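You operate a simulated robot arm through the tools that you are given. There is no shell and no other tool.

You are at the controls of a simulated robot arm. One attempt, no reset.

JOB
Fit the orange segment on the hub and clamp the yellow pad next.
Fine: free the orange lever first; tighten the grey star knob on the segment; the pad goes in the test holder, lever closed on it.

Only the result counts: the job must be done as asked and must still hold three seconds after the hand-in. Knocking over, shifting, dropping, spilling or breaking anything else fails it.

ROBOT AND FRAMES
A 6-joint arm with a two-finger parallel gripper, fixed in place. Base frame: the origin is at the foot of the arm, x ahead of it, y to its left, z up. Lengths are in mm, angles in degrees, forces in N, time in s.
With the tool pointing down near the work surface it reaches from about 580 to 940 mm from the base axis. Its first joint turns from -149.0 to 149.0 degrees. Payload 3.43 kg.
The TCP is the grasp point between the finger pads, 34 mm short of the fingertips. In the tool frame z runs along the fingers and y along their closing line. The gripper opens to 128 mm. The fingers are 24 mm wide and 12 mm thick; the gripper's body (48 by 130 mm) begins 96 mm behind the TCP.
Orientation is that of the tool frame in the base frame, as a unit quaternion [x, y, z, w]. With the fingers straight down and closing along the base's y, the tool's x points along the base's -x, its y along +y and its z along -z.

CONTROLS
- The arm moves only by the tool arm_command. Its argument "increments" is a list of rows, each a list of 7 numbers: the shift along the tool's x, y, z in units of 20 mm (1.0 is 20 mm), then the turn, a rotation vector about the tool's x, y, z in units of 6 degrees (1.0 is 6 degrees), then the finger opening in mm, from 0 to 128. In form: [[dx, dy, dz, wx, wy, wz, gripper], ...]. A call has 1 to 20 rows; each row shifts and turns the commanded pose from where the row before left it, along the tool's axes as they then stand. A call with a number of a shift or a turn outside -1 to 1 is refused whole. Rows are played at 5 a second. More than 50 mm and 8.6 degrees between two rows, or a gripper value outside its range, and nothing of the call is played. A pose out of reach is approached as far as the arm can. The call stops where the force on the tool passes 90 N (or 10 N more than at its start, if that is more) or the arm is blocked; 0.2 s more then pass. The fingers move at their own pace (about 108 mm/s each) and stop on an object; they squeeze with about 42 N. The grip force told is the motor's: it shows also when the fingers shut on nothing. Time passes only in rows, and 0.2 s behind the last, so rows that do not move let the fingers close. The reply holds the time, the measured pose of the TCP, the force on the tool along the base axes, the opening and the grip force, in the units named above and with some noise, with the torque about the TCP (base axes, N m) and any sound that the robot's microphone picked up.
- Cameras (640 x 400 px; columns grow to the right, rows downward): "scene" is fixed at [392.5, -649.5, 1440.2]; the picture's right is [0.64, -0.77, 0.00], its down [-0.53, -0.44, -0.73] and it looks along [0.56, 0.47, -0.68] (base axes); focal length 333 px, centre (320, 200). "wrist" rides on the gripper at [76, -11, -160] in the tool frame; the picture's right is [0.15, 0.99, 0.00], its down [-0.88, 0.13, -0.46] and it looks along [-0.45, 0.07, 0.89] (tool axes); focal length 234 px, centre (320, 200). There is no depth. A picture from a camera that has moved, and an enlarged one, comes with that camera's place and axes in the base frame and with its lens. The place of the scene camera against the robot may be out by one fixed shift of up to 18 mm in any direction.
- grab_frame(camera): a new picture of that camera. The clock stands still meanwhile.
- lift_body(by): slides the trunk up (or, below 0, down) by that many mm; the arm rides with it, the base frame stays. It gives what a move gives, with no picture.
- zoom(camera, box): a new picture of the part [left, top, right, bottom] of that camera's present view, enlarged. The clock stands still meanwhile.
- sign_off(): hands the job in; it is judged then, once.

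Places have to be worked out from the pictures, the camera data and where the tool is seen. Open the gripper and draw the arm clear of the work before you hand the job in, unless the task says otherwise.

The tools are called after "Call:" by a JSON object that holds its "method" and its "body". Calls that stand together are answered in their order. arm_command: Moves the arm, as the interface text tells. Its arguments: {"type":"object","properties":{"increments":{"type":"array","items":{"type":"array","items":{"type":"number"}}}},"required":["increments"]} The other tools are called the same way: lift_body (by) slides the trunk up or down; grab_frame (camera) takes a picture; zoom (camera, box) takes an enlarged picture of a part of a camera's view; sign_off () hands the job in.

At the start:

```text
time_s: 0.0
tcp_pos: [665.6, -481.1, 1196.7]
orientation: [0.0, 1.0, 0.0, -0.001]
wrist_force: [-0.6, -0.5, 0.1]
wrist_torque: [-0.03, 0.03, 0.01]
grip_width: 128.0
grasp_force: 0.2
trunk travel left (down, up): [-675.0, 35.0]
```

scene: 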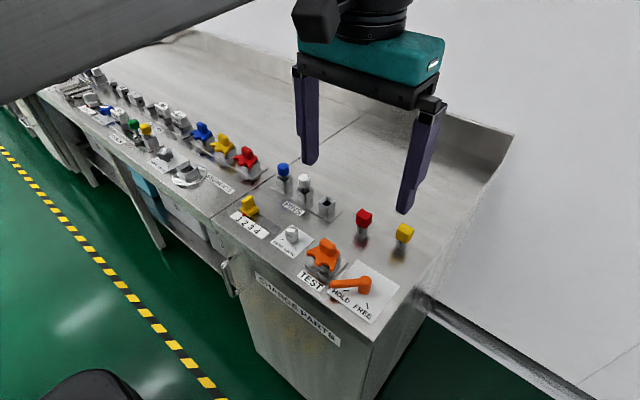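
wrist: 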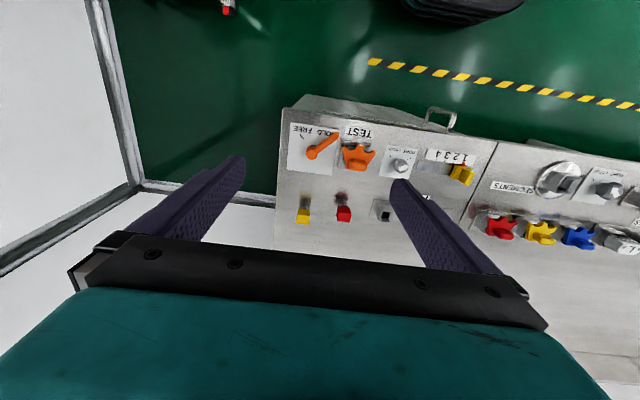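

I start by looking closer at the bench from both cameras.

Call:
{"method": "zoom", "body": {"camera": "scene", "box": [220, 150, 440, 350]}}

Call:
{"method": "zoom", "body": {"camera": "scene", "box": [40, 60, 280, 210]}}

Call:
{"method": "zoom", "body": {"camera": "wrist", "box": [270, 90, 490, 240]}}

Call:
{"method": "zoom", "body": {"camera": "wrist", "box": [440, 120, 640, 280]}}

```text
2.00 times, centred on (330, 250) of scene
camera zoom: at [392.5, -649.5, 1440.2], right [0.64, -0.77, 0.0], down [-0.53, -0.44, -0.73], along [0.56, 0.47, -0.68], focal length 665 px, centre (300, 100)
```

zoom: 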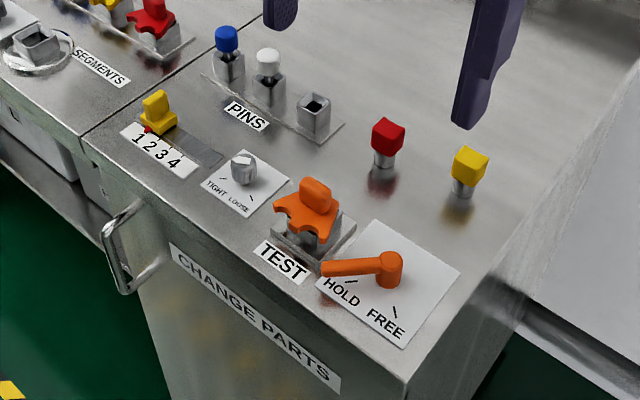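

```text
2.67 times, centred on (160, 135) of scene
camera zoom: at [392.5, -649.5, 1440.2], right [0.64, -0.77, 0.0], down [-0.53, -0.44, -0.73], along [0.56, 0.47, -0.68], focal length 887 px, centre (747, 373)
```

zoom: 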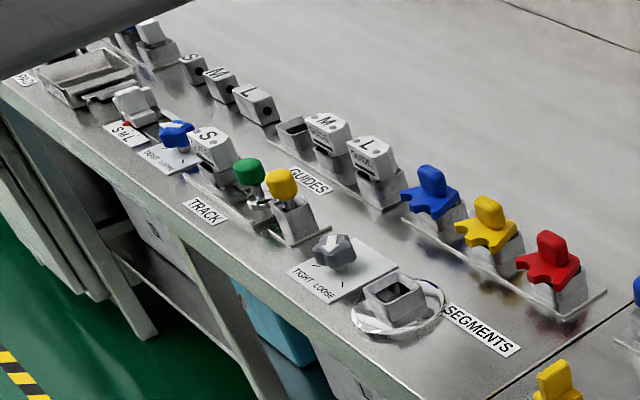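

```text
2.67 times, centred on (380, 165) of wrist
camera zoom: at [590.6, -493.6, 1357.1], right [-0.15, 0.99, 0.0], down [0.88, 0.13, 0.46], along [0.45, 0.07, -0.89], focal length 624 px, centre (160, 293)
```

zoom: 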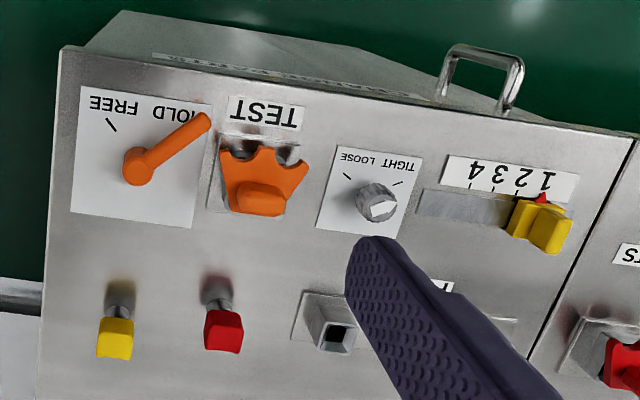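

```text
2.50 times, centred on (540, 200) of wrist
camera zoom: at [590.6, -493.6, 1357.1], right [-0.15, 0.99, 0.0], down [0.88, 0.13, 0.46], along [0.45, 0.07, -0.89], focal length 585 px, centre (-230, 200)
```

zoom: 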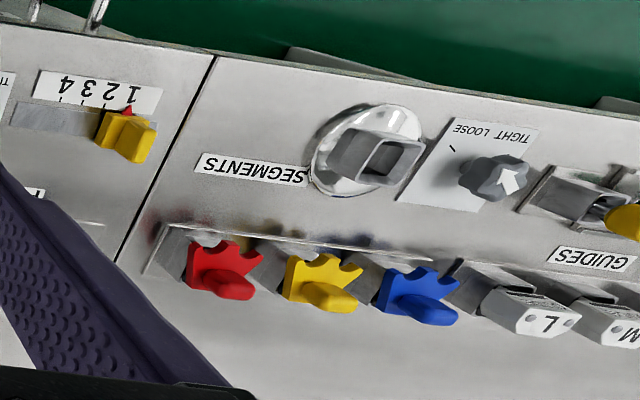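

Bench top seems to be near z≈890. I zoom further on each important part to understand its shape.

Call:
{"method": "zoom", "body": {"camera": "scene", "box": [300, 225, 390, 315]}}

Call:
{"method": "zoom", "body": {"camera": "scene", "box": [345, 195, 425, 265]}}

Call:
{"method": "zoom", "body": {"camera": "scene", "box": [140, 135, 220, 195]}}

Call:
{"method": "zoom", "body": {"camera": "scene", "box": [40, 60, 150, 140]}}

Call:
{"method": "zoom", "body": {"camera": "wrist", "box": [285, 110, 375, 230]}}

```text
4.44 times, centred on (345, 270) of scene
camera zoom: at [392.5, -649.5, 1440.2], right [0.64, -0.77, 0.0], down [-0.53, -0.44, -0.73], along [0.56, 0.47, -0.68], focal length 1478 px, centre (209, -111)
```

zoom: 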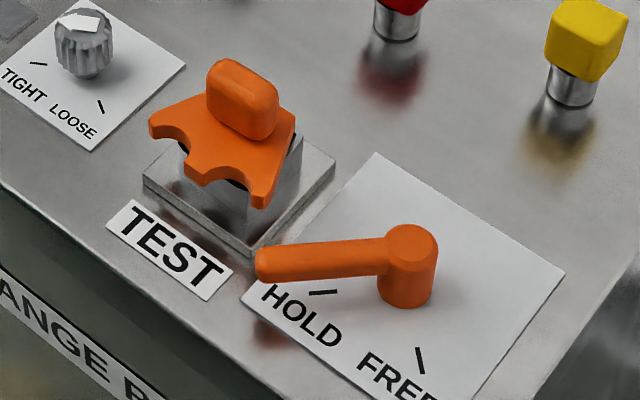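

```text
5.71 times, centred on (385, 230) of scene
camera zoom: at [392.5, -649.5, 1440.2], right [0.64, -0.77, 0.0], down [-0.53, -0.44, -0.73], along [0.56, 0.47, -0.68], focal length 1900 px, centre (-51, 29)
```

zoom: 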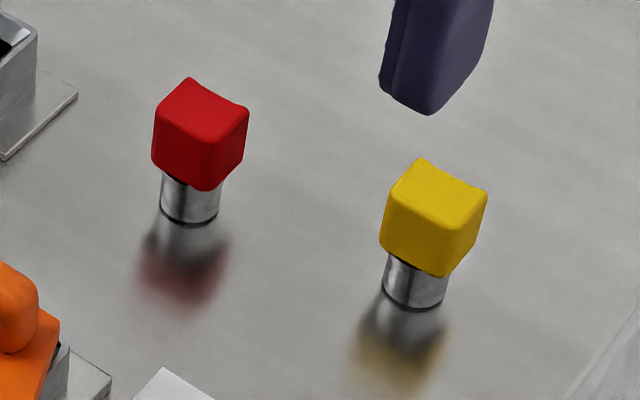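

```text
6.67 times, centred on (180, 165) of scene
camera zoom: at [392.5, -649.5, 1440.2], right [0.64, -0.77, 0.0], down [-0.53, -0.44, -0.73], along [0.56, 0.47, -0.68], focal length 2217 px, centre (1253, 433)
```

zoom: 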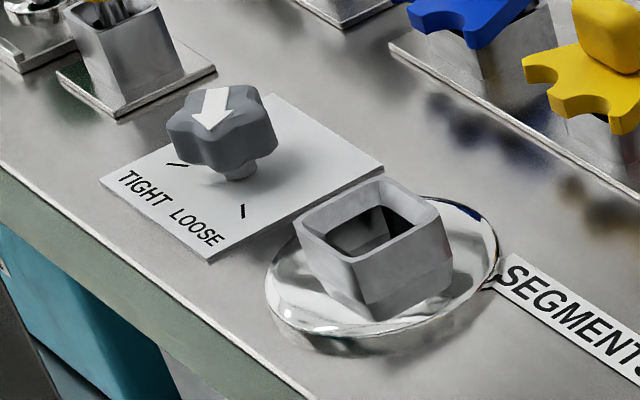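

```text
5.00 times, centred on (95, 100) of scene
camera zoom: at [392.5, -649.5, 1440.2], right [0.64, -0.77, 0.0], down [-0.53, -0.44, -0.73], along [0.56, 0.47, -0.68], focal length 1663 px, centre (1445, 700)
```

zoom: 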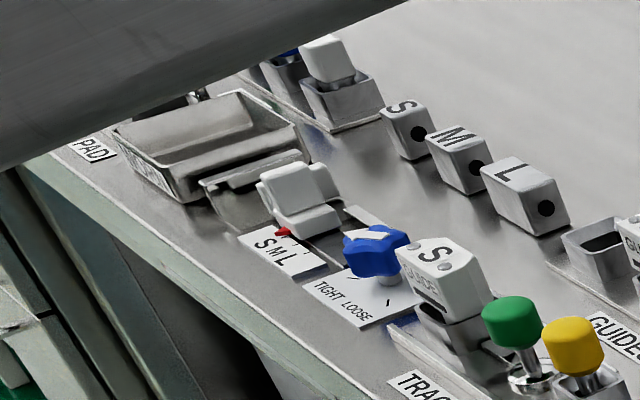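

```text
3.33 times, centred on (330, 170) of wrist
camera zoom: at [590.6, -493.6, 1357.1], right [-0.15, 0.99, 0.0], down [0.88, 0.13, 0.46], along [0.45, 0.07, -0.89], focal length 781 px, centre (287, 300)
```

zoom: 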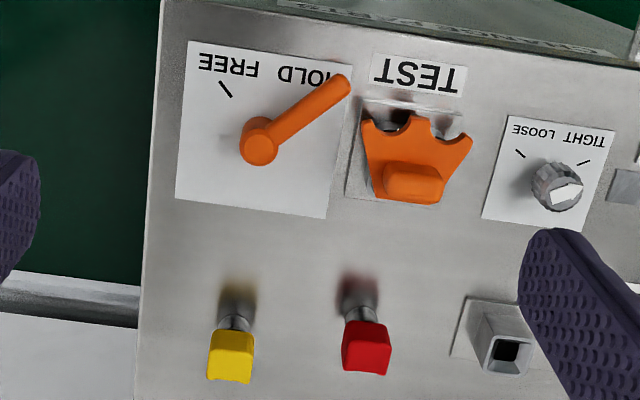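

The far left end is hidden behind the arm, so I move the arm left at the present safe height to look at the rest of the bench with the wrist camera.

Call:
{"method": "arm_command", "body": {"increments": [[0, 1, 0, 0, 0, 0, 128], [0, 1, 0, 0, 0, 0, 128], [0, 1, 0, 0, 0, 0, 128], [0, 1, 0, 0, 0, 0, 128], [0, 1, 0, 0, 0, 0, 128], [0, 1, 0, 0, 0, 0, 128], [0, 1, 0, 0, 0, 0, 128], [0, 1, 0, 0, 0, 0, 128], [0, 1, 0, 0, 0, 0, 128], [0, 1, 0, 0, 0, 0, 128], [0, 1, 0, 0, 0, 0, 128], [0, 1, 0, 0, 0, 0, 128], [0, 1, 0, 0, 0, 0, 128], [0, 1, 0, 0, 0, 0, 128], [0, 1, 0, 0, 0, 0, 128], [0, 1, 0, 0, 0, 0, 128], [0, 1, 0, 0, 0, 0, 128], [0, 1, 0, 0, 0, 0, 128], [0, 1, 0, 0, 0, 0, 128], [0, 1, 0, 0, 0, 0, 128]]}}

Call:
{"method": "grab_frame", "body": {"camera": "wrist"}}

Call:
{"method": "grab_frame", "body": {"camera": "scene"}}

```text
time_s: 2.6
tcp_pos: [666.6, -253.9, 1196.5]
orientation: [-0.015, 1.0, -0.003, 0.002]
wrist_force: [1.8, -20.8, 0.1]
wrist_torque: [3.58, 0.66, 1.83]
grip_width: 127.9
grasp_force: 0.0
trunk travel left (down, up): [-675.0, 35.0]
stopped in row 12: the force on the tool passed its limit at 103 N (the readings are from after the stop); the commanded pose is now the measured one
```

```text
taken
camera wrist: at [591.5, -265.4, 1356.9], right [-0.17, 0.98, -0.01], down [0.87, 0.16, 0.46], along [0.45, 0.07, -0.89], focal length 234 px, centre (320, 200)
```

wrist: 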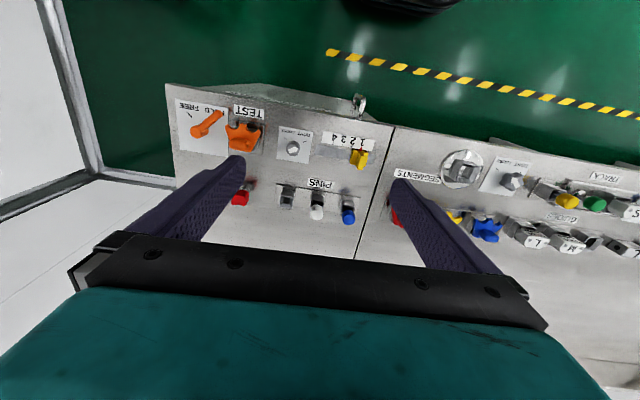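

```text
taken
```

scene: 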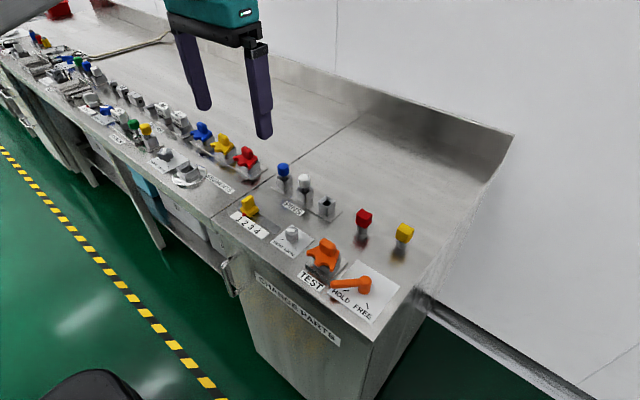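

The stop came from a contact about 170 mm above the TCP on the camera side – probably the camera against the forearm, not the bench. I back off, undo the small twist, and look again.

Call:
{"method": "arm_command", "body": {"increments": [[0, -1, 0, 0, 0, 0, 128], [0, -1, 0, -0.057, 0.04, 0.287, 128], [0, -1, 0, 0, 0, 0, 128], [0, 0, 0, 0, 0, 0, 128]]}}

Call:
{"method": "grab_frame", "body": {"camera": "scene"}}

```text
time_s: 3.6
tcp_pos: [667.7, -311.3, 1196.0]
orientation: [0.004, 1.0, 0.0, 0.001]
wrist_force: [-0.8, 1.0, 0.7]
wrist_torque: [-0.04, 0.02, 0.0]
grip_width: 128.1
grasp_force: 0.0
trunk travel left (down, up): [-675.0, 35.0]
```

```text
taken
```

scene: 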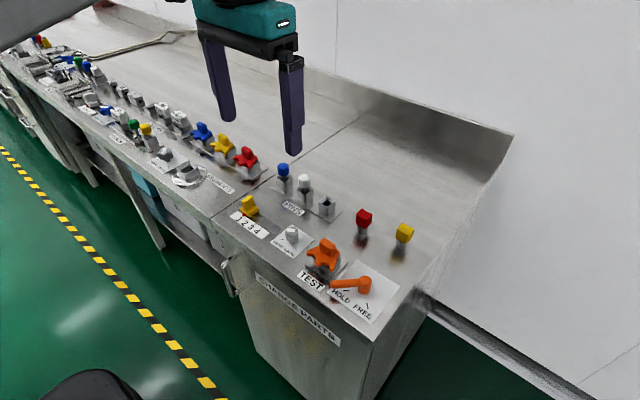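

Free again. The arm no longer hides the left end as much; I zoom the scene there to find pads.

Call:
{"method": "zoom", "body": {"camera": "scene", "box": [0, 25, 110, 110]}}

Call:
{"method": "zoom", "body": {"camera": "scene", "box": [60, 60, 170, 145]}}

Call:
{"method": "zoom", "body": {"camera": "scene", "box": [30, 40, 80, 80]}}

```text
4.71 times, centred on (55, 68) of scene
camera zoom: at [392.5, -649.5, 1440.2], right [0.64, -0.77, 0.0], down [-0.53, -0.44, -0.73], along [0.56, 0.47, -0.68], focal length 1565 px, centre (1567, 824)
```

zoom: 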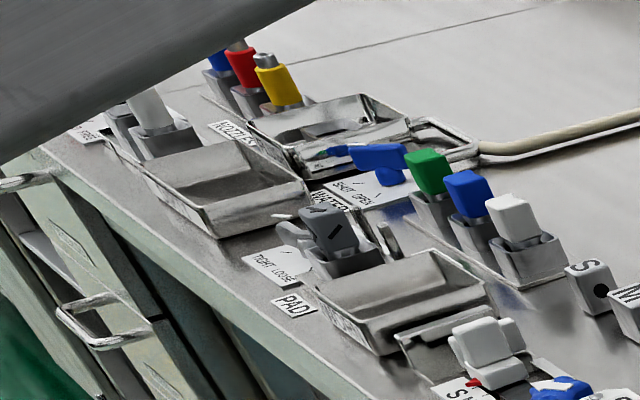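

```text
4.71 times, centred on (115, 102) of scene
camera zoom: at [392.5, -649.5, 1440.2], right [0.64, -0.77, 0.0], down [-0.53, -0.44, -0.73], along [0.56, 0.47, -0.68], focal length 1565 px, centre (1285, 659)
```

zoom: 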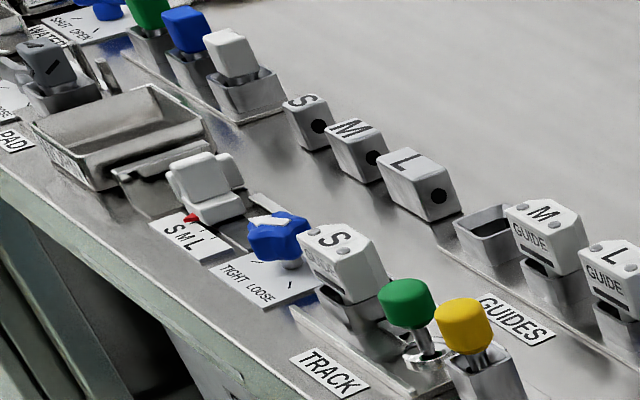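

```text
10.00 times, centred on (55, 60) of scene
camera zoom: at [392.5, -649.5, 1440.2], right [0.64, -0.77, 0.0], down [-0.53, -0.44, -0.73], along [0.56, 0.47, -0.68], focal length 3326 px, centre (2970, 1600)
```

zoom: 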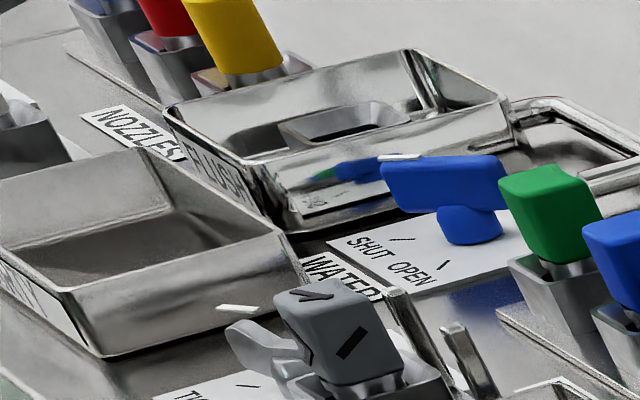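

The only yellow cube-shaped pad is the one standing on the right beside the red one; the pad rack holds green, blue and white. The hub is around (690, 30). To get the forearm away from the camera I raise the arm relative to the trunk, then lower the trunk.

Call:
{"method": "arm_command", "body": {"increments": [[0, 0, -1, 0, 0, 0, 128], [0, 0, -1, 0, 0, 0, 128], [0, 0, -1, 0, 0, 0, 128], [0, 0, -1, 0, 0, 0, 128], [0, 0, -1, 0, 0, 0, 128], [0, 0, -1, 0, 0, 0, 128], [0, 0, -1, 0, 0, 0, 128], [0, 0, -1, 0, 0, 0, 128], [0, 0, -1, 0, 0, 0, 128], [0, 0, -1, 0, 0, 0, 128]]}}

Call:
{"method": "grab_frame", "body": {"camera": "scene"}}

Call:
{"method": "grab_frame", "body": {"camera": "wrist"}}

```text
time_s: 5.8
tcp_pos: [705.5, -331.2, 1313.1]
orientation: [0.001, 1.0, -0.005, 0.008]
wrist_force: [11.6, -35.3, 2.2]
wrist_torque: [5.85, 2.09, 3.02]
grip_width: 128.0
grasp_force: 0.0
out of reach, approached as far as the arm can: row 5, 6, 7, 8, 9, 10
trunk travel left (down, up): [-675.0, 35.0]
```

```text
taken
```

scene: 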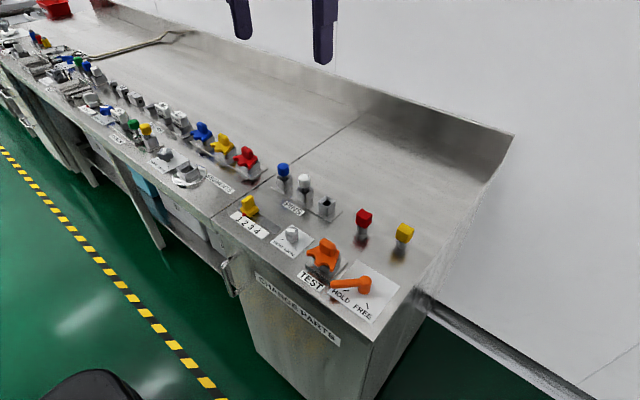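

```text
taken
camera wrist: at [627.0, -341.5, 1472.6], right [-0.14, 0.99, -0.01], down [0.87, 0.13, 0.47], along [0.47, 0.06, -0.88], focal length 234 px, centre (320, 200)
```

wrist: 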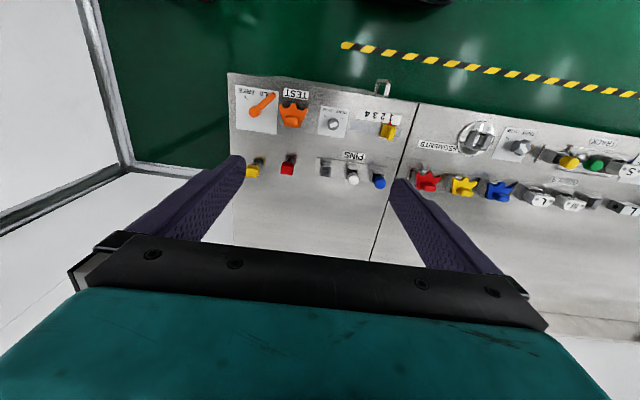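

Going up folds the arm more (contact again), so the comfortable region is lower. I come back down well below 1197, watching the reading.

Call:
{"method": "arm_command", "body": {"increments": [[0, 0, 1, 0, 0, 0, 128], [0, 0, 1, 0, 0, 0, 128], [0, 0, 1, 0, 0, 0, 128], [0, 0, 1, 0, 0, 0, 128], [0, 0, 1, 0, 0, 0, 128], [0, 0, 1, 0, 0, 0, 128], [0, 0, 0, 0, 0, 0, 128]]}}

```text
time_s: 7.4
tcp_pos: [705.7, -331.9, 1194.4]
orientation: [0.003, 1.0, 0.0, 0.0]
wrist_force: [0.4, 0.2, 0.1]
wrist_torque: [0.0, 0.01, -0.02]
grip_width: 128.1
grasp_force: 0.0
trunk travel left (down, up): [-675.0, 35.0]
```

Forces are back to zero. I lower to about z=1060 and then try the leftward move again towards the hub.

Call:
{"method": "arm_command", "body": {"increments": [[0, 0, 1, 0, 0, 0, 128], [0, 0, 1, 0, 0, 0, 128], [0, 0, 1, 0, 0, 0, 128], [0, 0, 1, 0, 0, 0, 128], [0, 0, 1, 0, 0, 0, 128], [0, 0, 1, 0, 0, 0, 128], [0, 0, 0.7, 0, 0, 0, 128], [0, 0, 0, 0, 0, 0, 128]]}}

Call:
{"method": "grab_frame", "body": {"camera": "wrist"}}

Call:
{"method": "grab_frame", "body": {"camera": "scene"}}

```text
time_s: 9.2
tcp_pos: [704.7, -329.9, 1060.0]
orientation: [0.004, 1.0, 0.0, 0.001]
wrist_force: [-0.3, -0.4, 0.0]
wrist_torque: [-0.03, -0.03, -0.02]
grip_width: 128.2
grasp_force: 0.1
trunk travel left (down, up): [-675.0, 35.0]
```

```text
taken
camera wrist: at [629.4, -342.0, 1219.5], right [-0.14, 0.99, 0.0], down [0.88, 0.12, 0.46], along [0.45, 0.06, -0.89], focal length 234 px, centre (320, 200)
```

wrist: 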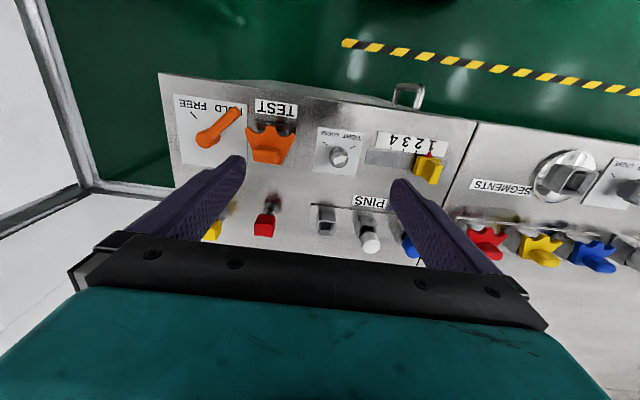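

```text
taken
```

scene: 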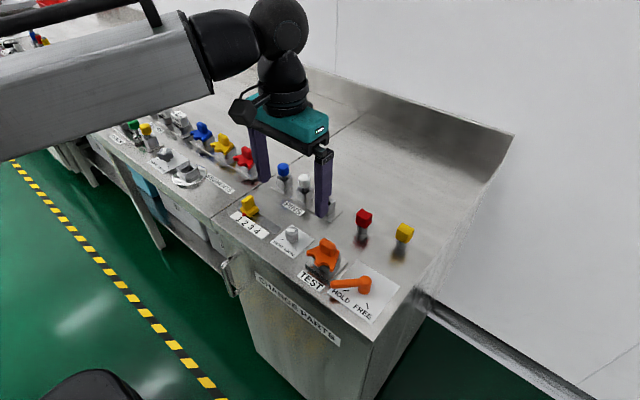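

The arm posture is comfortable here. I take detailed wrist zooms from this position for triangulating.

Call:
{"method": "zoom", "body": {"camera": "wrist", "box": [160, 80, 320, 180]}}

Call:
{"method": "zoom", "body": {"camera": "wrist", "box": [480, 130, 640, 230]}}

Call:
{"method": "zoom", "body": {"camera": "wrist", "box": [190, 170, 350, 270]}}

```text
4.00 times, centred on (240, 130) of wrist
camera zoom: at [629.4, -342.0, 1219.5], right [-0.14, 0.99, 0.0], down [0.88, 0.12, 0.46], along [0.45, 0.06, -0.89], focal length 937 px, centre (640, 480)
```

zoom: 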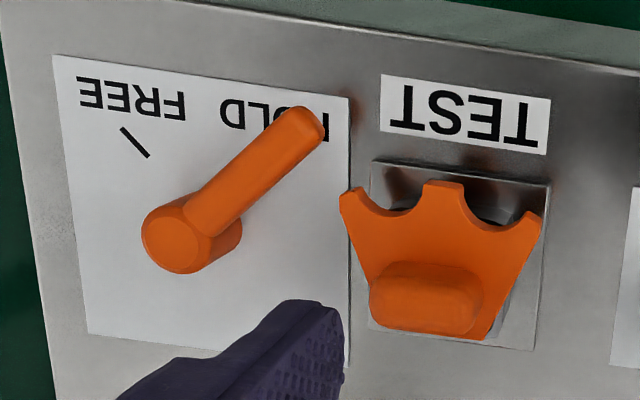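

```text
4.00 times, centred on (560, 180) of wrist
camera zoom: at [629.4, -342.0, 1219.5], right [-0.14, 0.99, 0.0], down [0.88, 0.12, 0.46], along [0.45, 0.06, -0.89], focal length 937 px, centre (-640, 280)
```

zoom: 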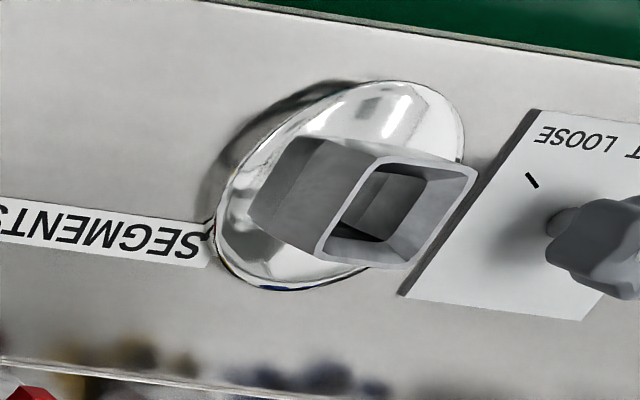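

```text
4.00 times, centred on (270, 220) of wrist
camera zoom: at [629.4, -342.0, 1219.5], right [-0.14, 0.99, 0.0], down [0.88, 0.12, 0.46], along [0.45, 0.06, -0.89], focal length 937 px, centre (520, 120)
```

zoom: 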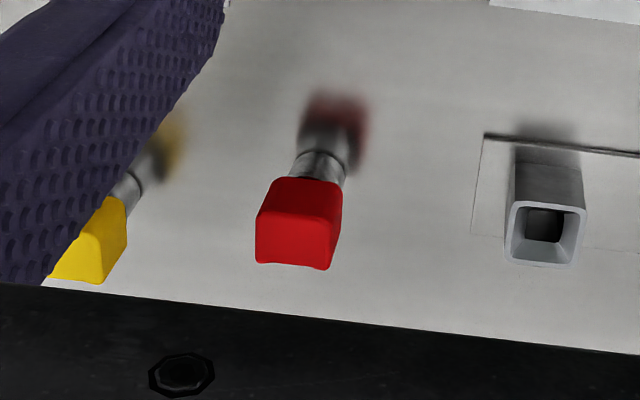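

I move the camera to look straight down on the test area.

Call:
{"method": "arm_command", "body": {"increments": [[-1, -1, 0, 0, 0, 0, 128], [-1, -1, 0, 0, 0, 0, 128], [-1, -1, 0, 0, 0, 0, 128], [0, -1, 0, 0, 0, 0, 128], [0, 0, 0, 0, 0, 0, 128]]}}

Call:
{"method": "zoom", "body": {"camera": "wrist", "box": [200, 0, 440, 150]}}

Call:
{"method": "zoom", "body": {"camera": "wrist", "box": [210, 120, 370, 220]}}

```text
time_s: 10.4
tcp_pos: [763.3, -411.8, 1059.5]
orientation: [0.004, 1.0, 0.0, 0.0]
wrist_force: [-0.4, -1.0, -0.1]
wrist_torque: [0.01, 0.01, -0.01]
grip_width: 128.1
grasp_force: 0.1
trunk travel left (down, up): [-675.0, 35.0]
```

```text
2.67 times, centred on (320, 75) of wrist
camera zoom: at [688.9, -423.2, 1220.5], right [-0.14, 0.99, 0.0], down [0.88, 0.12, 0.46], along [0.45, 0.06, -0.89], focal length 624 px, centre (320, 533)
```

zoom: 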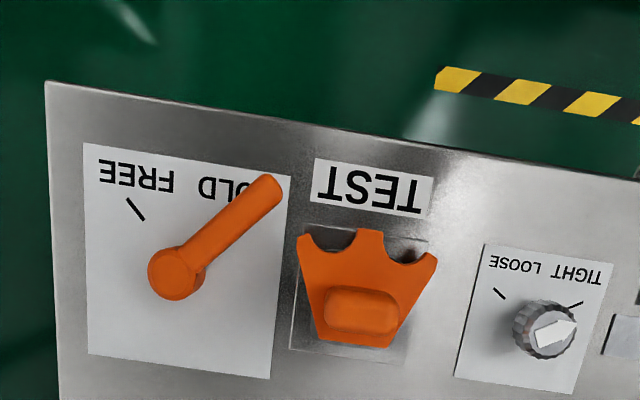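

```text
4.00 times, centred on (290, 170) of wrist
camera zoom: at [688.9, -423.2, 1220.5], right [-0.14, 0.99, 0.0], down [0.88, 0.12, 0.46], along [0.45, 0.06, -0.89], focal length 937 px, centre (440, 320)
```

zoom: 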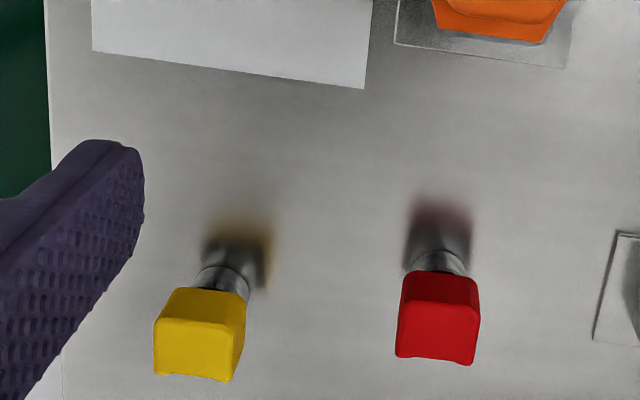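

Table top works out at z≈865, lever cap at about (725,-489,902) with the handle towards HOLD (135°), FREE lying at 225°. I take tighter zooms of the segment, lever and yellow pad from here.

Call:
{"method": "zoom", "body": {"camera": "wrist", "box": [300, 75, 380, 125]}}

Call:
{"method": "zoom", "body": {"camera": "wrist", "box": [230, 55, 320, 125]}}

Call:
{"method": "zoom", "body": {"camera": "scene", "box": [300, 230, 350, 280]}}

Call:
{"method": "zoom", "body": {"camera": "scene", "box": [385, 215, 425, 255]}}

```text
8.00 times, centred on (340, 100) of wrist
camera zoom: at [688.9, -423.2, 1220.5], right [-0.14, 0.99, 0.0], down [0.88, 0.12, 0.46], along [0.45, 0.06, -0.89], focal length 1873 px, centre (160, 1000)
```

zoom: 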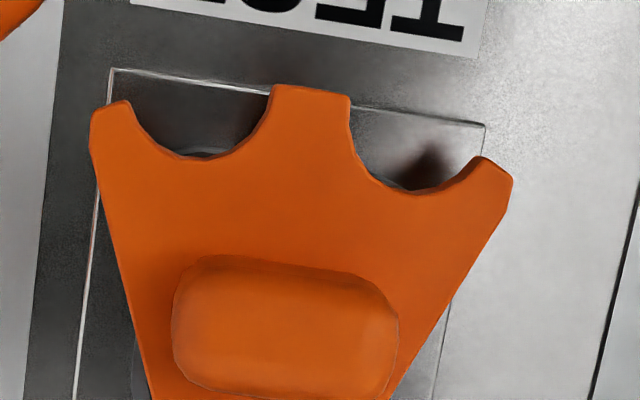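

```text
5.71 times, centred on (275, 90) of wrist
camera zoom: at [688.9, -423.2, 1220.5], right [-0.14, 0.99, 0.0], down [0.88, 0.12, 0.46], along [0.45, 0.06, -0.89], focal length 1338 px, centre (577, 829)
```

zoom: 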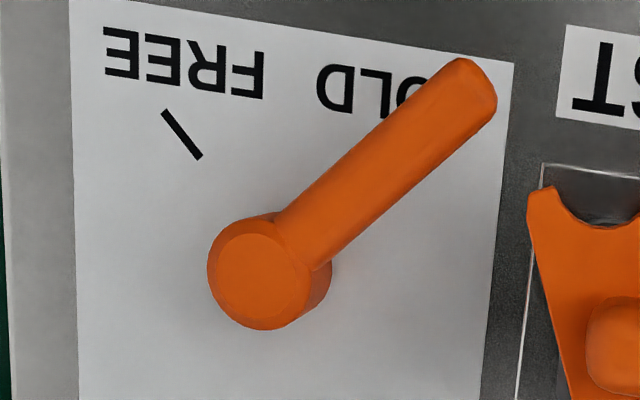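

```text
8.00 times, centred on (325, 255) of scene
camera zoom: at [392.5, -649.5, 1440.2], right [0.64, -0.77, 0.0], down [-0.53, -0.44, -0.73], along [0.56, 0.47, -0.68], focal length 2661 px, centre (280, -240)
```

zoom: 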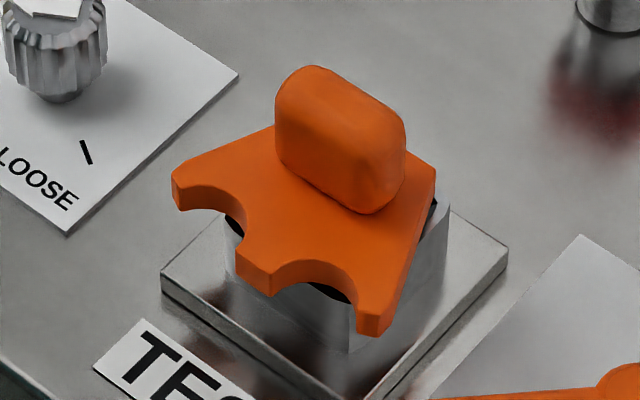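

```text
10.00 times, centred on (405, 235) of scene
camera zoom: at [392.5, -649.5, 1440.2], right [0.64, -0.77, 0.0], down [-0.53, -0.44, -0.73], along [0.56, 0.47, -0.68], focal length 3326 px, centre (-530, -150)
```

zoom: 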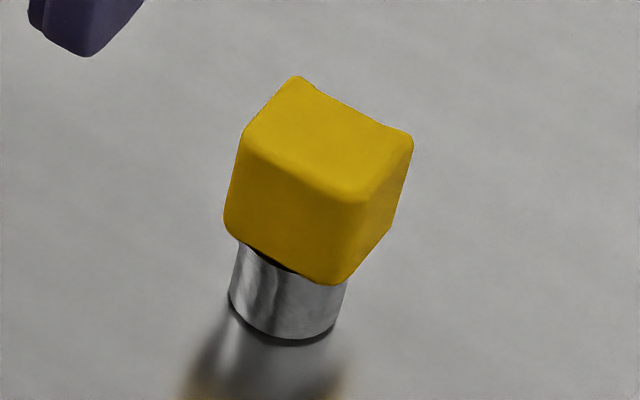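

Now I fly to the hub at this height (fingertips at ~1026, above everything) and look down on it.

Call:
{"method": "arm_command", "body": {"increments": [[0, 1, 0, 0, 0, 0, 128], [0, 1, 0, 0, 0, 0, 128], [0, 1, 0, 0, 0, 0, 128], [0, 1, 0, 0, 0, 0, 128], [0, 1, 0, 0, 0, 0, 128], [0, 1, 0, 0, 0, 0, 128], [0, 1, 0, 0, 0, 0, 128], [0, 1, 0, 0, 0, 0, 128], [0, 1, 0, 0, 0, 0, 128], [0, 1, 0, 0, 0, 0, 128], [0, 1, 0, 0, 0, 0, 128], [0, 1, 0, 0, 0, 0, 128], [0, 1, 0, 0, 0, 0, 128], [0, 1, 0, 0, 0, 0, 128], [0, 1, 0, 0, 0, 0, 128], [0, 1, 0, 0, 0, 0, 128], [0, 1, 0, 0, 0, 0, 128], [0, 1, 0, 0, 0, 0, 128], [0, 1, 0, 0, 0, 0, 128], [0, 1, 0, 0, 0, 0, 128]]}}

Call:
{"method": "grab_frame", "body": {"camera": "wrist"}}

Call:
{"method": "grab_frame", "body": {"camera": "scene"}}

```text
time_s: 14.6
tcp_pos: [767.0, -9.8, 1058.1]
orientation: [0.003, 1.0, 0.0, 0.0]
wrist_force: [-0.3, -0.2, 0.3]
wrist_torque: [0.01, 0.0, -0.01]
grip_width: 127.9
grasp_force: 0.1
trunk travel left (down, up): [-675.0, 35.0]
```

```text
taken
camera wrist: at [692.0, -22.1, 1219.6], right [-0.14, 0.99, 0.0], down [0.88, 0.12, 0.46], along [0.45, 0.06, -0.89], focal length 234 px, centre (320, 200)
```

wrist: 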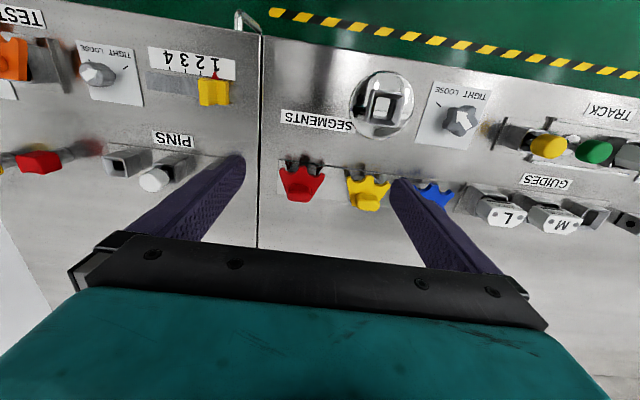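

```text
taken
```

scene: 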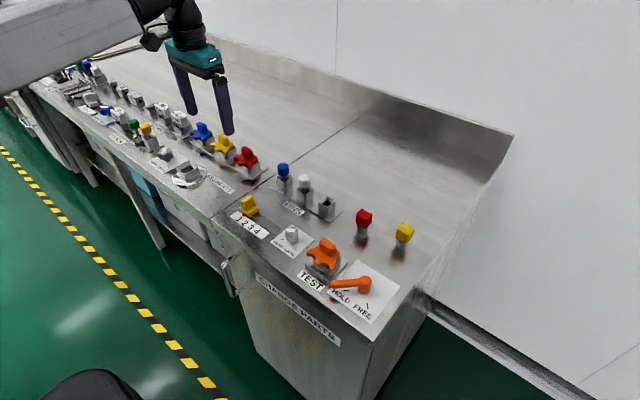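

No contact at this height. I zoom on the hub and the star knob.

Call:
{"method": "zoom", "body": {"camera": "wrist", "box": [340, 60, 500, 160]}}

Call:
{"method": "zoom", "body": {"camera": "wrist", "box": [345, 65, 425, 145]}}

Call:
{"method": "zoom", "body": {"camera": "wrist", "box": [270, 140, 470, 240]}}

```text
4.00 times, centred on (420, 110) of wrist
camera zoom: at [692.0, -22.1, 1219.6], right [-0.14, 0.99, 0.0], down [0.88, 0.12, 0.46], along [0.45, 0.06, -0.89], focal length 937 px, centre (-80, 560)
```

zoom: 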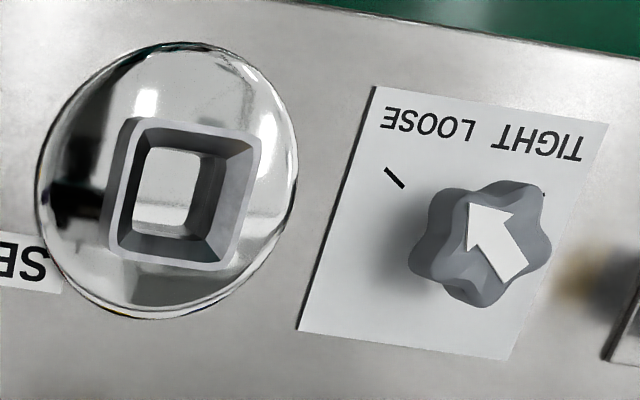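

```text
5.00 times, centred on (385, 105) of wrist
camera zoom: at [692.0, -22.1, 1219.6], right [-0.14, 0.99, 0.0], down [0.88, 0.12, 0.46], along [0.45, 0.06, -0.89], focal length 1171 px, centre (-5, 675)
```

zoom: 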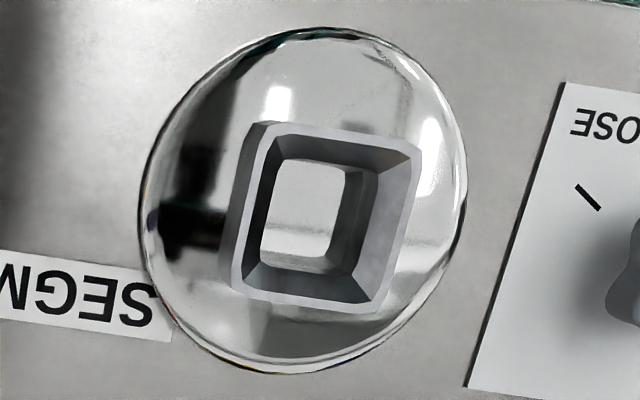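

```text
3.20 times, centred on (370, 190) of wrist
camera zoom: at [692.0, -22.1, 1219.6], right [-0.14, 0.99, 0.0], down [0.88, 0.12, 0.46], along [0.45, 0.06, -0.89], focal length 749 px, centre (160, 232)
```

zoom: 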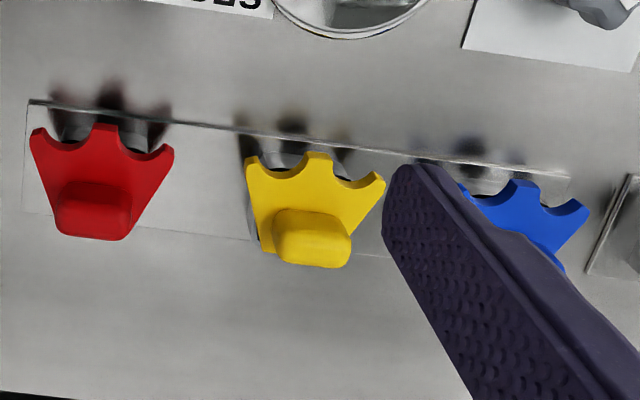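

Hub socket is aligned with the bench, rim centre ≈ (712, 68, 890); star knob ≈ (710, 160), its arrow on LOOSE (225°), TIGHT at 135°, i.e. 90° clockwise. One more view from further left for precision.

Call:
{"method": "arm_command", "body": {"increments": [[0, 1, 0, 0, 0, 0, 128], [0, 1, 0, 0, 0, 0, 128], [0, 1, 0, 0, 0, 0, 128], [0, 1, 0, 0, 0, 0, 128], [0, 1, 0, 0, 0, 0, 128], [0, 1, 0, 0, 0, 0, 128], [0, 1, 0, 0, 0, 0, 128], [0, 0, 0, 0, 0, 0, 128]]}}

Call:
{"method": "zoom", "body": {"camera": "wrist", "box": [220, 50, 380, 150]}}

Call:
{"method": "zoom", "body": {"camera": "wrist", "box": [320, 50, 480, 150]}}

```text
time_s: 16.4
tcp_pos: [768.5, 129.9, 1058.6]
orientation: [0.003, 1.0, 0.0, 0.0]
wrist_force: [0.4, -1.0, 0.0]
wrist_torque: [-0.03, 0.02, -0.04]
grip_width: 127.9
grasp_force: 0.0
trunk travel left (down, up): [-675.0, 35.0]
```

```text
4.00 times, centred on (300, 100) of wrist
camera zoom: at [692.9, 118.1, 1219.2], right [-0.14, 0.99, 0.0], down [0.88, 0.12, 0.46], along [0.45, 0.06, -0.89], focal length 937 px, centre (400, 600)
```

zoom: 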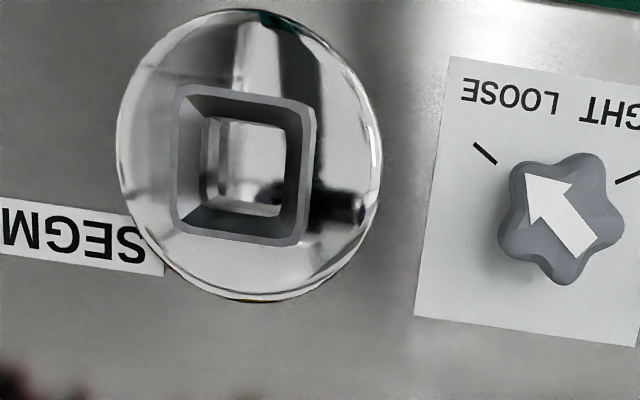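

```text
4.00 times, centred on (400, 100) of wrist
camera zoom: at [692.9, 118.1, 1219.2], right [-0.14, 0.99, 0.0], down [0.88, 0.12, 0.46], along [0.45, 0.06, -0.89], focal length 937 px, centre (0, 600)
```

zoom: 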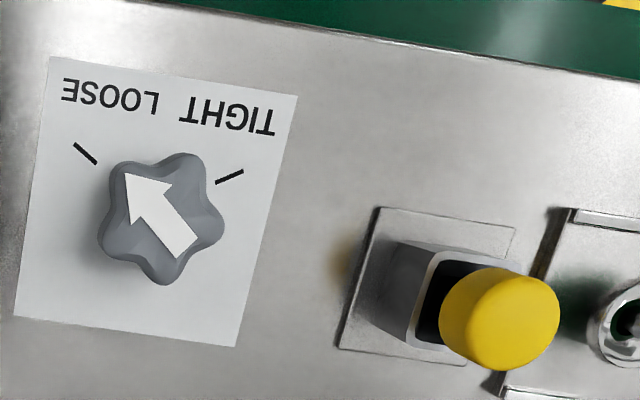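

Refined: hub centre (712, 69.5, rim 886); knob centre (712, 173), top ≈ 894, TIGHT is about 120° clockwise from LOOSE. Now I fly back to the lever, aiming the open gripper over the handle 32 mm from its pivot.

Call:
{"method": "arm_command", "body": {"increments": [[0.165, -1, 0, 0, 0, 0, 60], [0.165, -1, 0, 0, 0, 0, 60], [0.165, -1, 0, 0, 0, 0, 60], [0.165, -1, 0, 0, 0, 0, 60], [0.165, -1, 0, 0, 0, 0, 60], [0.165, -1, 0, 0, 0, 0, 60], [0.165, -1, 0, 0, 0, 0, 60], [0.165, -1, 0, 0, 0, 0, 60], [0.165, -1, 0, 0, 0, 0, 60], [0.165, -1, 0, 0, 0, 0, 60], [0.165, -1, 0, 0, 0, 0, 60], [0.165, -1, 0, 0, 0, 0, 60], [0.165, -1, 0, 0, 0, 0, 60], [0.165, -1, 0, 0, 0, 0, 60], [0.165, -1, 0, 0, 0, 0, 60], [0.165, -1, 0, 0, 0, 0, 60], [0.165, -1, 0, 0, 0, 0, 60], [0.165, -1, 0, 0, 0, 0, 60], [0.165, -1, 0, 0, 0, 0, 60], [0.165, -1, 0, 0, 0, 0, 60]]}}

Call:
{"method": "arm_command", "body": {"increments": [[0, -1, 0, 0, 0, 0, 60], [0, -1, 0, 0, 0, 0, 60], [0, -1, 0, 0, 0, 0, 60], [0, -1, 0, 0, 0, 0, 60], [0, -1, 0, 0, 0, 0, 60], [0, -1, 0, 0, 0, 0, 60], [0, -1, 0, 0, 0, 0, 60], [0, -1, 0, 0, 0, 0, 60], [0, -1, 0, 0, 0, 0, 60], [0, -0.8, 0, 0, 0, 0, 60], [0, 0, 0, 0, 0, 0, 60], [0, 0, 0, 0, 0, 1, 60], [0, 0, 0, 0, 0, 1, 60], [0, 0, 0, 0, 0, 1, 60], [0, 0, 0, 0, 0, 1, 60], [0, 0, 0, 0, 0, 1, 60], [0, 0, 0, 0, 0, 1, 60], [0, 0, 0, 0, 0, 1, 60], [0, 0, 0, 0, 0, 0.3, 60], [0, 0, 0, 0, 0, 0, 60]]}}

Call:
{"method": "grab_frame", "body": {"camera": "wrist"}}

Call:
{"method": "grab_frame", "body": {"camera": "scene"}}

```text
time_s: 20.6
tcp_pos: [698.6, -270.0, 1057.0]
orientation: [0.003, 1.0, 0.0, -0.001]
wrist_force: [0.0, 0.9, -0.1]
wrist_torque: [0.01, -0.03, -0.01]
grip_width: 60.2
grasp_force: 0.0
trunk travel left (down, up): [-675.0, 35.0]
```

```text
time_s: 24.8
tcp_pos: [698.0, -466.8, 1059.2]
orientation: [0.377, 0.926, 0.0, 0.0]
wrist_force: [0.7, -0.6, -0.7]
wrist_torque: [-0.01, 0.02, -0.05]
grip_width: 60.3
grasp_force: 0.1
trunk travel left (down, up): [-675.0, 35.0]
```

```text
taken
camera wrist: at [636.6, -422.6, 1219.9], right [0.59, 0.81, 0.0], down [0.72, -0.52, 0.46], along [0.37, -0.27, -0.89], focal length 234 px, centre (320, 200)
```

wrist: 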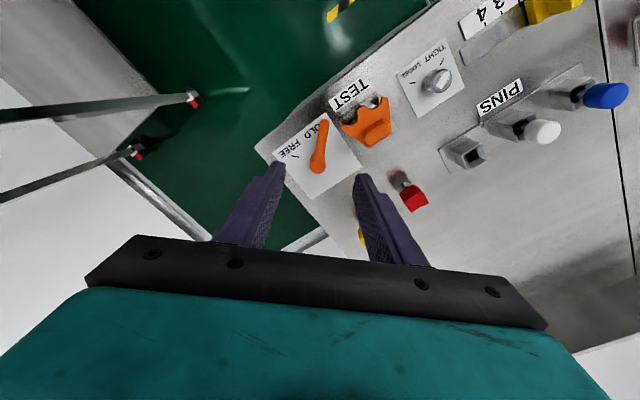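

```text
taken
```

scene: 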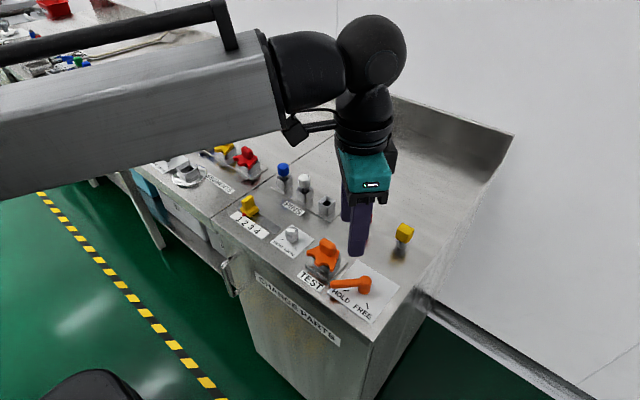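

Closing line is now at 45.7°, across the handle. I correct by a few mm, and descend to just above the lever, then check.

Call:
{"method": "arm_command", "body": {"increments": [[-0.13, 0.157, 0, 0, 0, 0, 40], [0, 0, 1, 0, 0, 0, 40], [0, 0, 1, 0, 0, 0, 40], [0, 0, 1, 0, 0, 0, 40], [0, 0, 1, 0, 0, 0, 40], [0, 0, 0.9, 0, 0, 0, 40], [0, 0, 0, 0, 0, 0, 40]]}}

Call:
{"method": "zoom", "body": {"camera": "wrist", "box": [220, 120, 420, 245]}}

Call:
{"method": "zoom", "body": {"camera": "scene", "box": [290, 180, 420, 310]}}

```text
time_s: 26.4
tcp_pos: [702.8, -465.6, 961.7]
orientation: [0.376, 0.927, 0.001, 0.001]
wrist_force: [0.1, 0.1, -0.8]
wrist_torque: [0.01, 0.02, -0.01]
grip_width: 39.9
grasp_force: 0.1
trunk travel left (down, up): [-675.0, 35.0]
```

```text
3.20 times, centred on (320, 182) of wrist
camera zoom: at [640.9, -422.0, 1121.7], right [0.58, 0.81, 0.0], down [0.72, -0.52, 0.46], along [0.37, -0.27, -0.89], focal length 749 px, centre (320, 256)
```

zoom: 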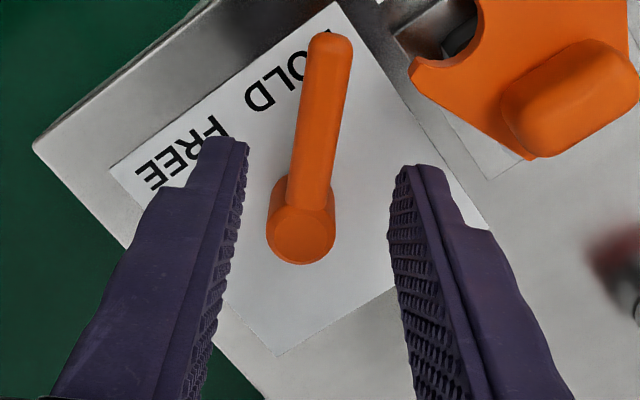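

```text
3.08 times, centred on (355, 245) of scene
camera zoom: at [392.5, -649.5, 1440.2], right [0.64, -0.77, 0.0], down [-0.53, -0.44, -0.73], along [0.56, 0.47, -0.68], focal length 1023 px, centre (212, 62)
```

zoom: 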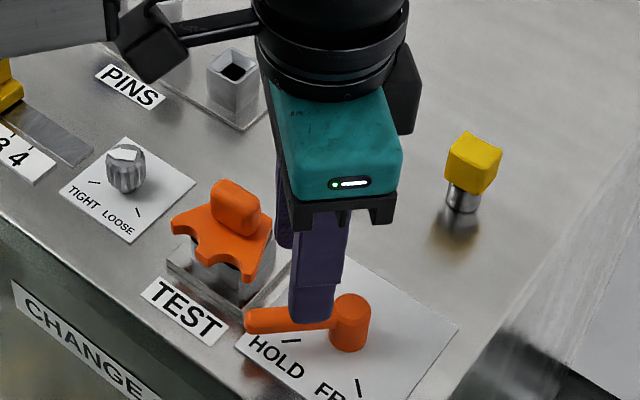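

The handle is nicely centred between the fingers at ~31 mm from the pivot. I descend to fingertip height ≈ 880.

Call:
{"method": "arm_command", "body": {"increments": [[0, 0, 0.8, 0, 0, 0, 40], [0, 0, 0.8, 0, 0, 0, 40], [0, 0, 0.75, 0, 0, 0, 40], [0, 0, 0, 0, 0, 0, 40]]}}

Call:
{"method": "zoom", "body": {"camera": "wrist", "box": [220, 120, 420, 245]}}

```text
time_s: 27.4
tcp_pos: [701.5, -466.5, 915.3]
orientation: [0.376, 0.926, 0.0, 0.0]
wrist_force: [-0.1, -0.2, 0.1]
wrist_torque: [-0.02, 0.02, 0.02]
grip_width: 40.1
grasp_force: 0.1
trunk travel left (down, up): [-675.0, 35.0]
```

```text
3.20 times, centred on (320, 182) of wrist
camera zoom: at [640.3, -421.6, 1074.8], right [0.58, 0.81, 0.0], down [0.72, -0.52, 0.46], along [0.37, -0.27, -0.89], focal length 749 px, centre (320, 256)
```

zoom: 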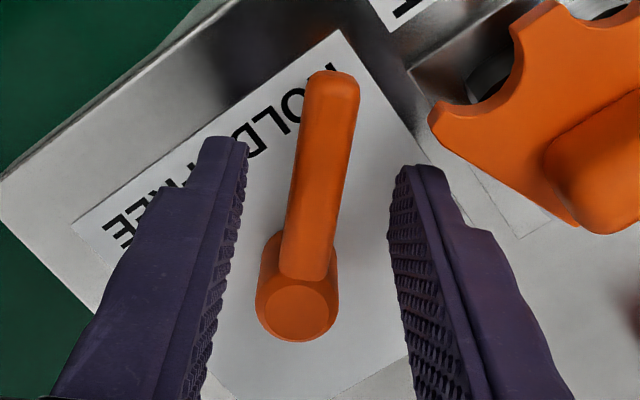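

Now I narrow the fingers to 22 mm around the handle and sweep it counter-clockwise about its pivot toward FREE.

Call:
{"method": "arm_command", "body": {"increments": [[0, 0, 0, 0, 0, 0, 22], [0, 0, 0, 0, 0, 0, 22], [-0.0088, -0.1672, 0, 0, 0, -1, 22], [-0.0088, -0.1672, 0, 0, 0, -1, 22], [-0.0088, -0.1672, 0, 0, 0, -1, 22], [-0.0088, -0.1672, 0, 0, 0, -1, 22], [-0.0088, -0.1672, 0, 0, 0, -1, 22], [0, 0, 0, 0, 0, 0, 22]]}}

Call:
{"method": "zoom", "body": {"camera": "wrist", "box": [220, 120, 420, 245]}}

```text
time_s: 29.2
tcp_pos: [693.8, -479.9, 913.8]
orientation: [0.123, 0.992, 0.001, 0.0]
wrist_force: [0.0, 0.1, 1.0]
wrist_torque: [0.01, -0.02, -0.01]
grip_width: 22.1
grasp_force: 0.4
trunk travel left (down, up): [-675.0, 35.0]
```

```text
3.20 times, centred on (320, 182) of wrist
camera zoom: at [618.7, -473.6, 1074.6], right [0.1, 1.0, 0.0], down [0.89, -0.09, 0.46], along [0.45, -0.04, -0.89], focal length 749 px, centre (320, 256)
```

zoom: 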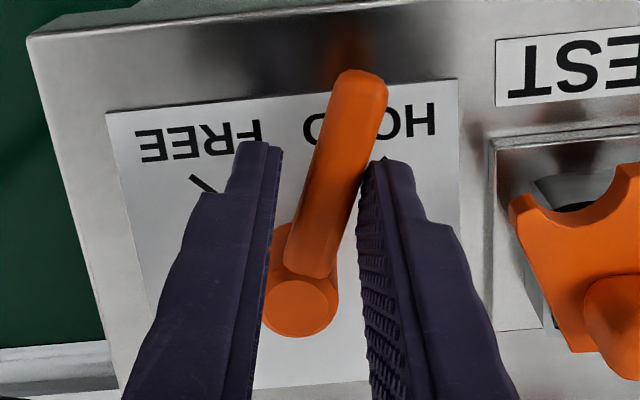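

The lever follows with almost no force. I continue the sweep through to the FREE side.

Call:
{"method": "arm_command", "body": {"increments": [[-0.0088, -0.1672, 0, 0, 0, -1, 22], [-0.0088, -0.1672, 0, 0, 0, -1, 22], [-0.0088, -0.1672, 0, 0, 0, -1, 22], [-0.0088, -0.1672, 0, 0, 0, -1, 22], [-0.0088, -0.1672, 0, 0, 0, -1, 22], [-0.0088, -0.1672, 0, 0, 0, -1, 22], [-0.0088, -0.1672, 0, 0, 0, -1, 22], [-0.0088, -0.1672, 0, 0, 0, -1, 22], [-0.0088, -0.1672, 0, 0, 0, -1, 22], [-0.0088, -0.1672, 0, 0, 0, -1, 22], [0, 0, 0, 0, 0, 0, 22]]}}

Call:
{"method": "zoom", "body": {"camera": "wrist", "box": [220, 120, 420, 245]}}

Call:
{"method": "zoom", "body": {"camera": "scene", "box": [290, 180, 420, 310]}}

```text
time_s: 31.6
tcp_pos: [702.7, -510.8, 914.7]
orientation: [-0.389, 0.921, 0.0, 0.0]
wrist_force: [-0.2, 0.1, -0.6]
wrist_torque: [0.0, -0.03, 0.01]
grip_width: 22.3
grasp_force: 0.1
trunk travel left (down, up): [-675.0, 35.0]
```

```text
3.20 times, centred on (320, 182) of wrist
camera zoom: at [659.2, -573.8, 1075.0], right [-0.81, 0.58, 0.0], down [0.52, 0.72, 0.46], along [0.27, 0.37, -0.89], focal length 749 px, centre (320, 256)
```

zoom: 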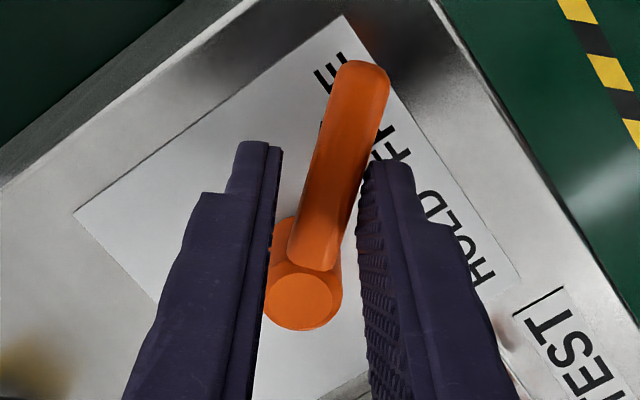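

```text
3.08 times, centred on (355, 245) of scene
camera zoom: at [392.5, -649.5, 1440.2], right [0.64, -0.77, 0.0], down [-0.53, -0.44, -0.73], along [0.56, 0.47, -0.68], focal length 1023 px, centre (212, 62)
```

zoom: 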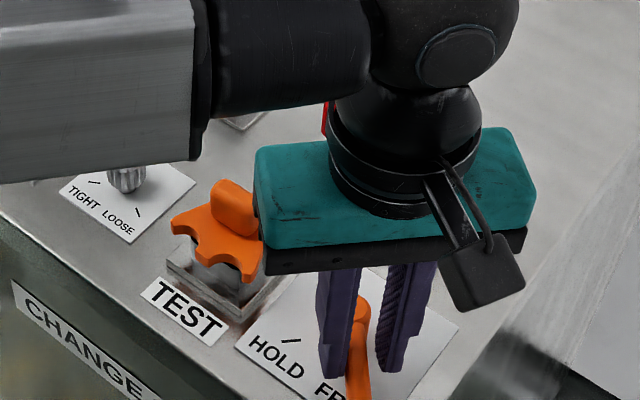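

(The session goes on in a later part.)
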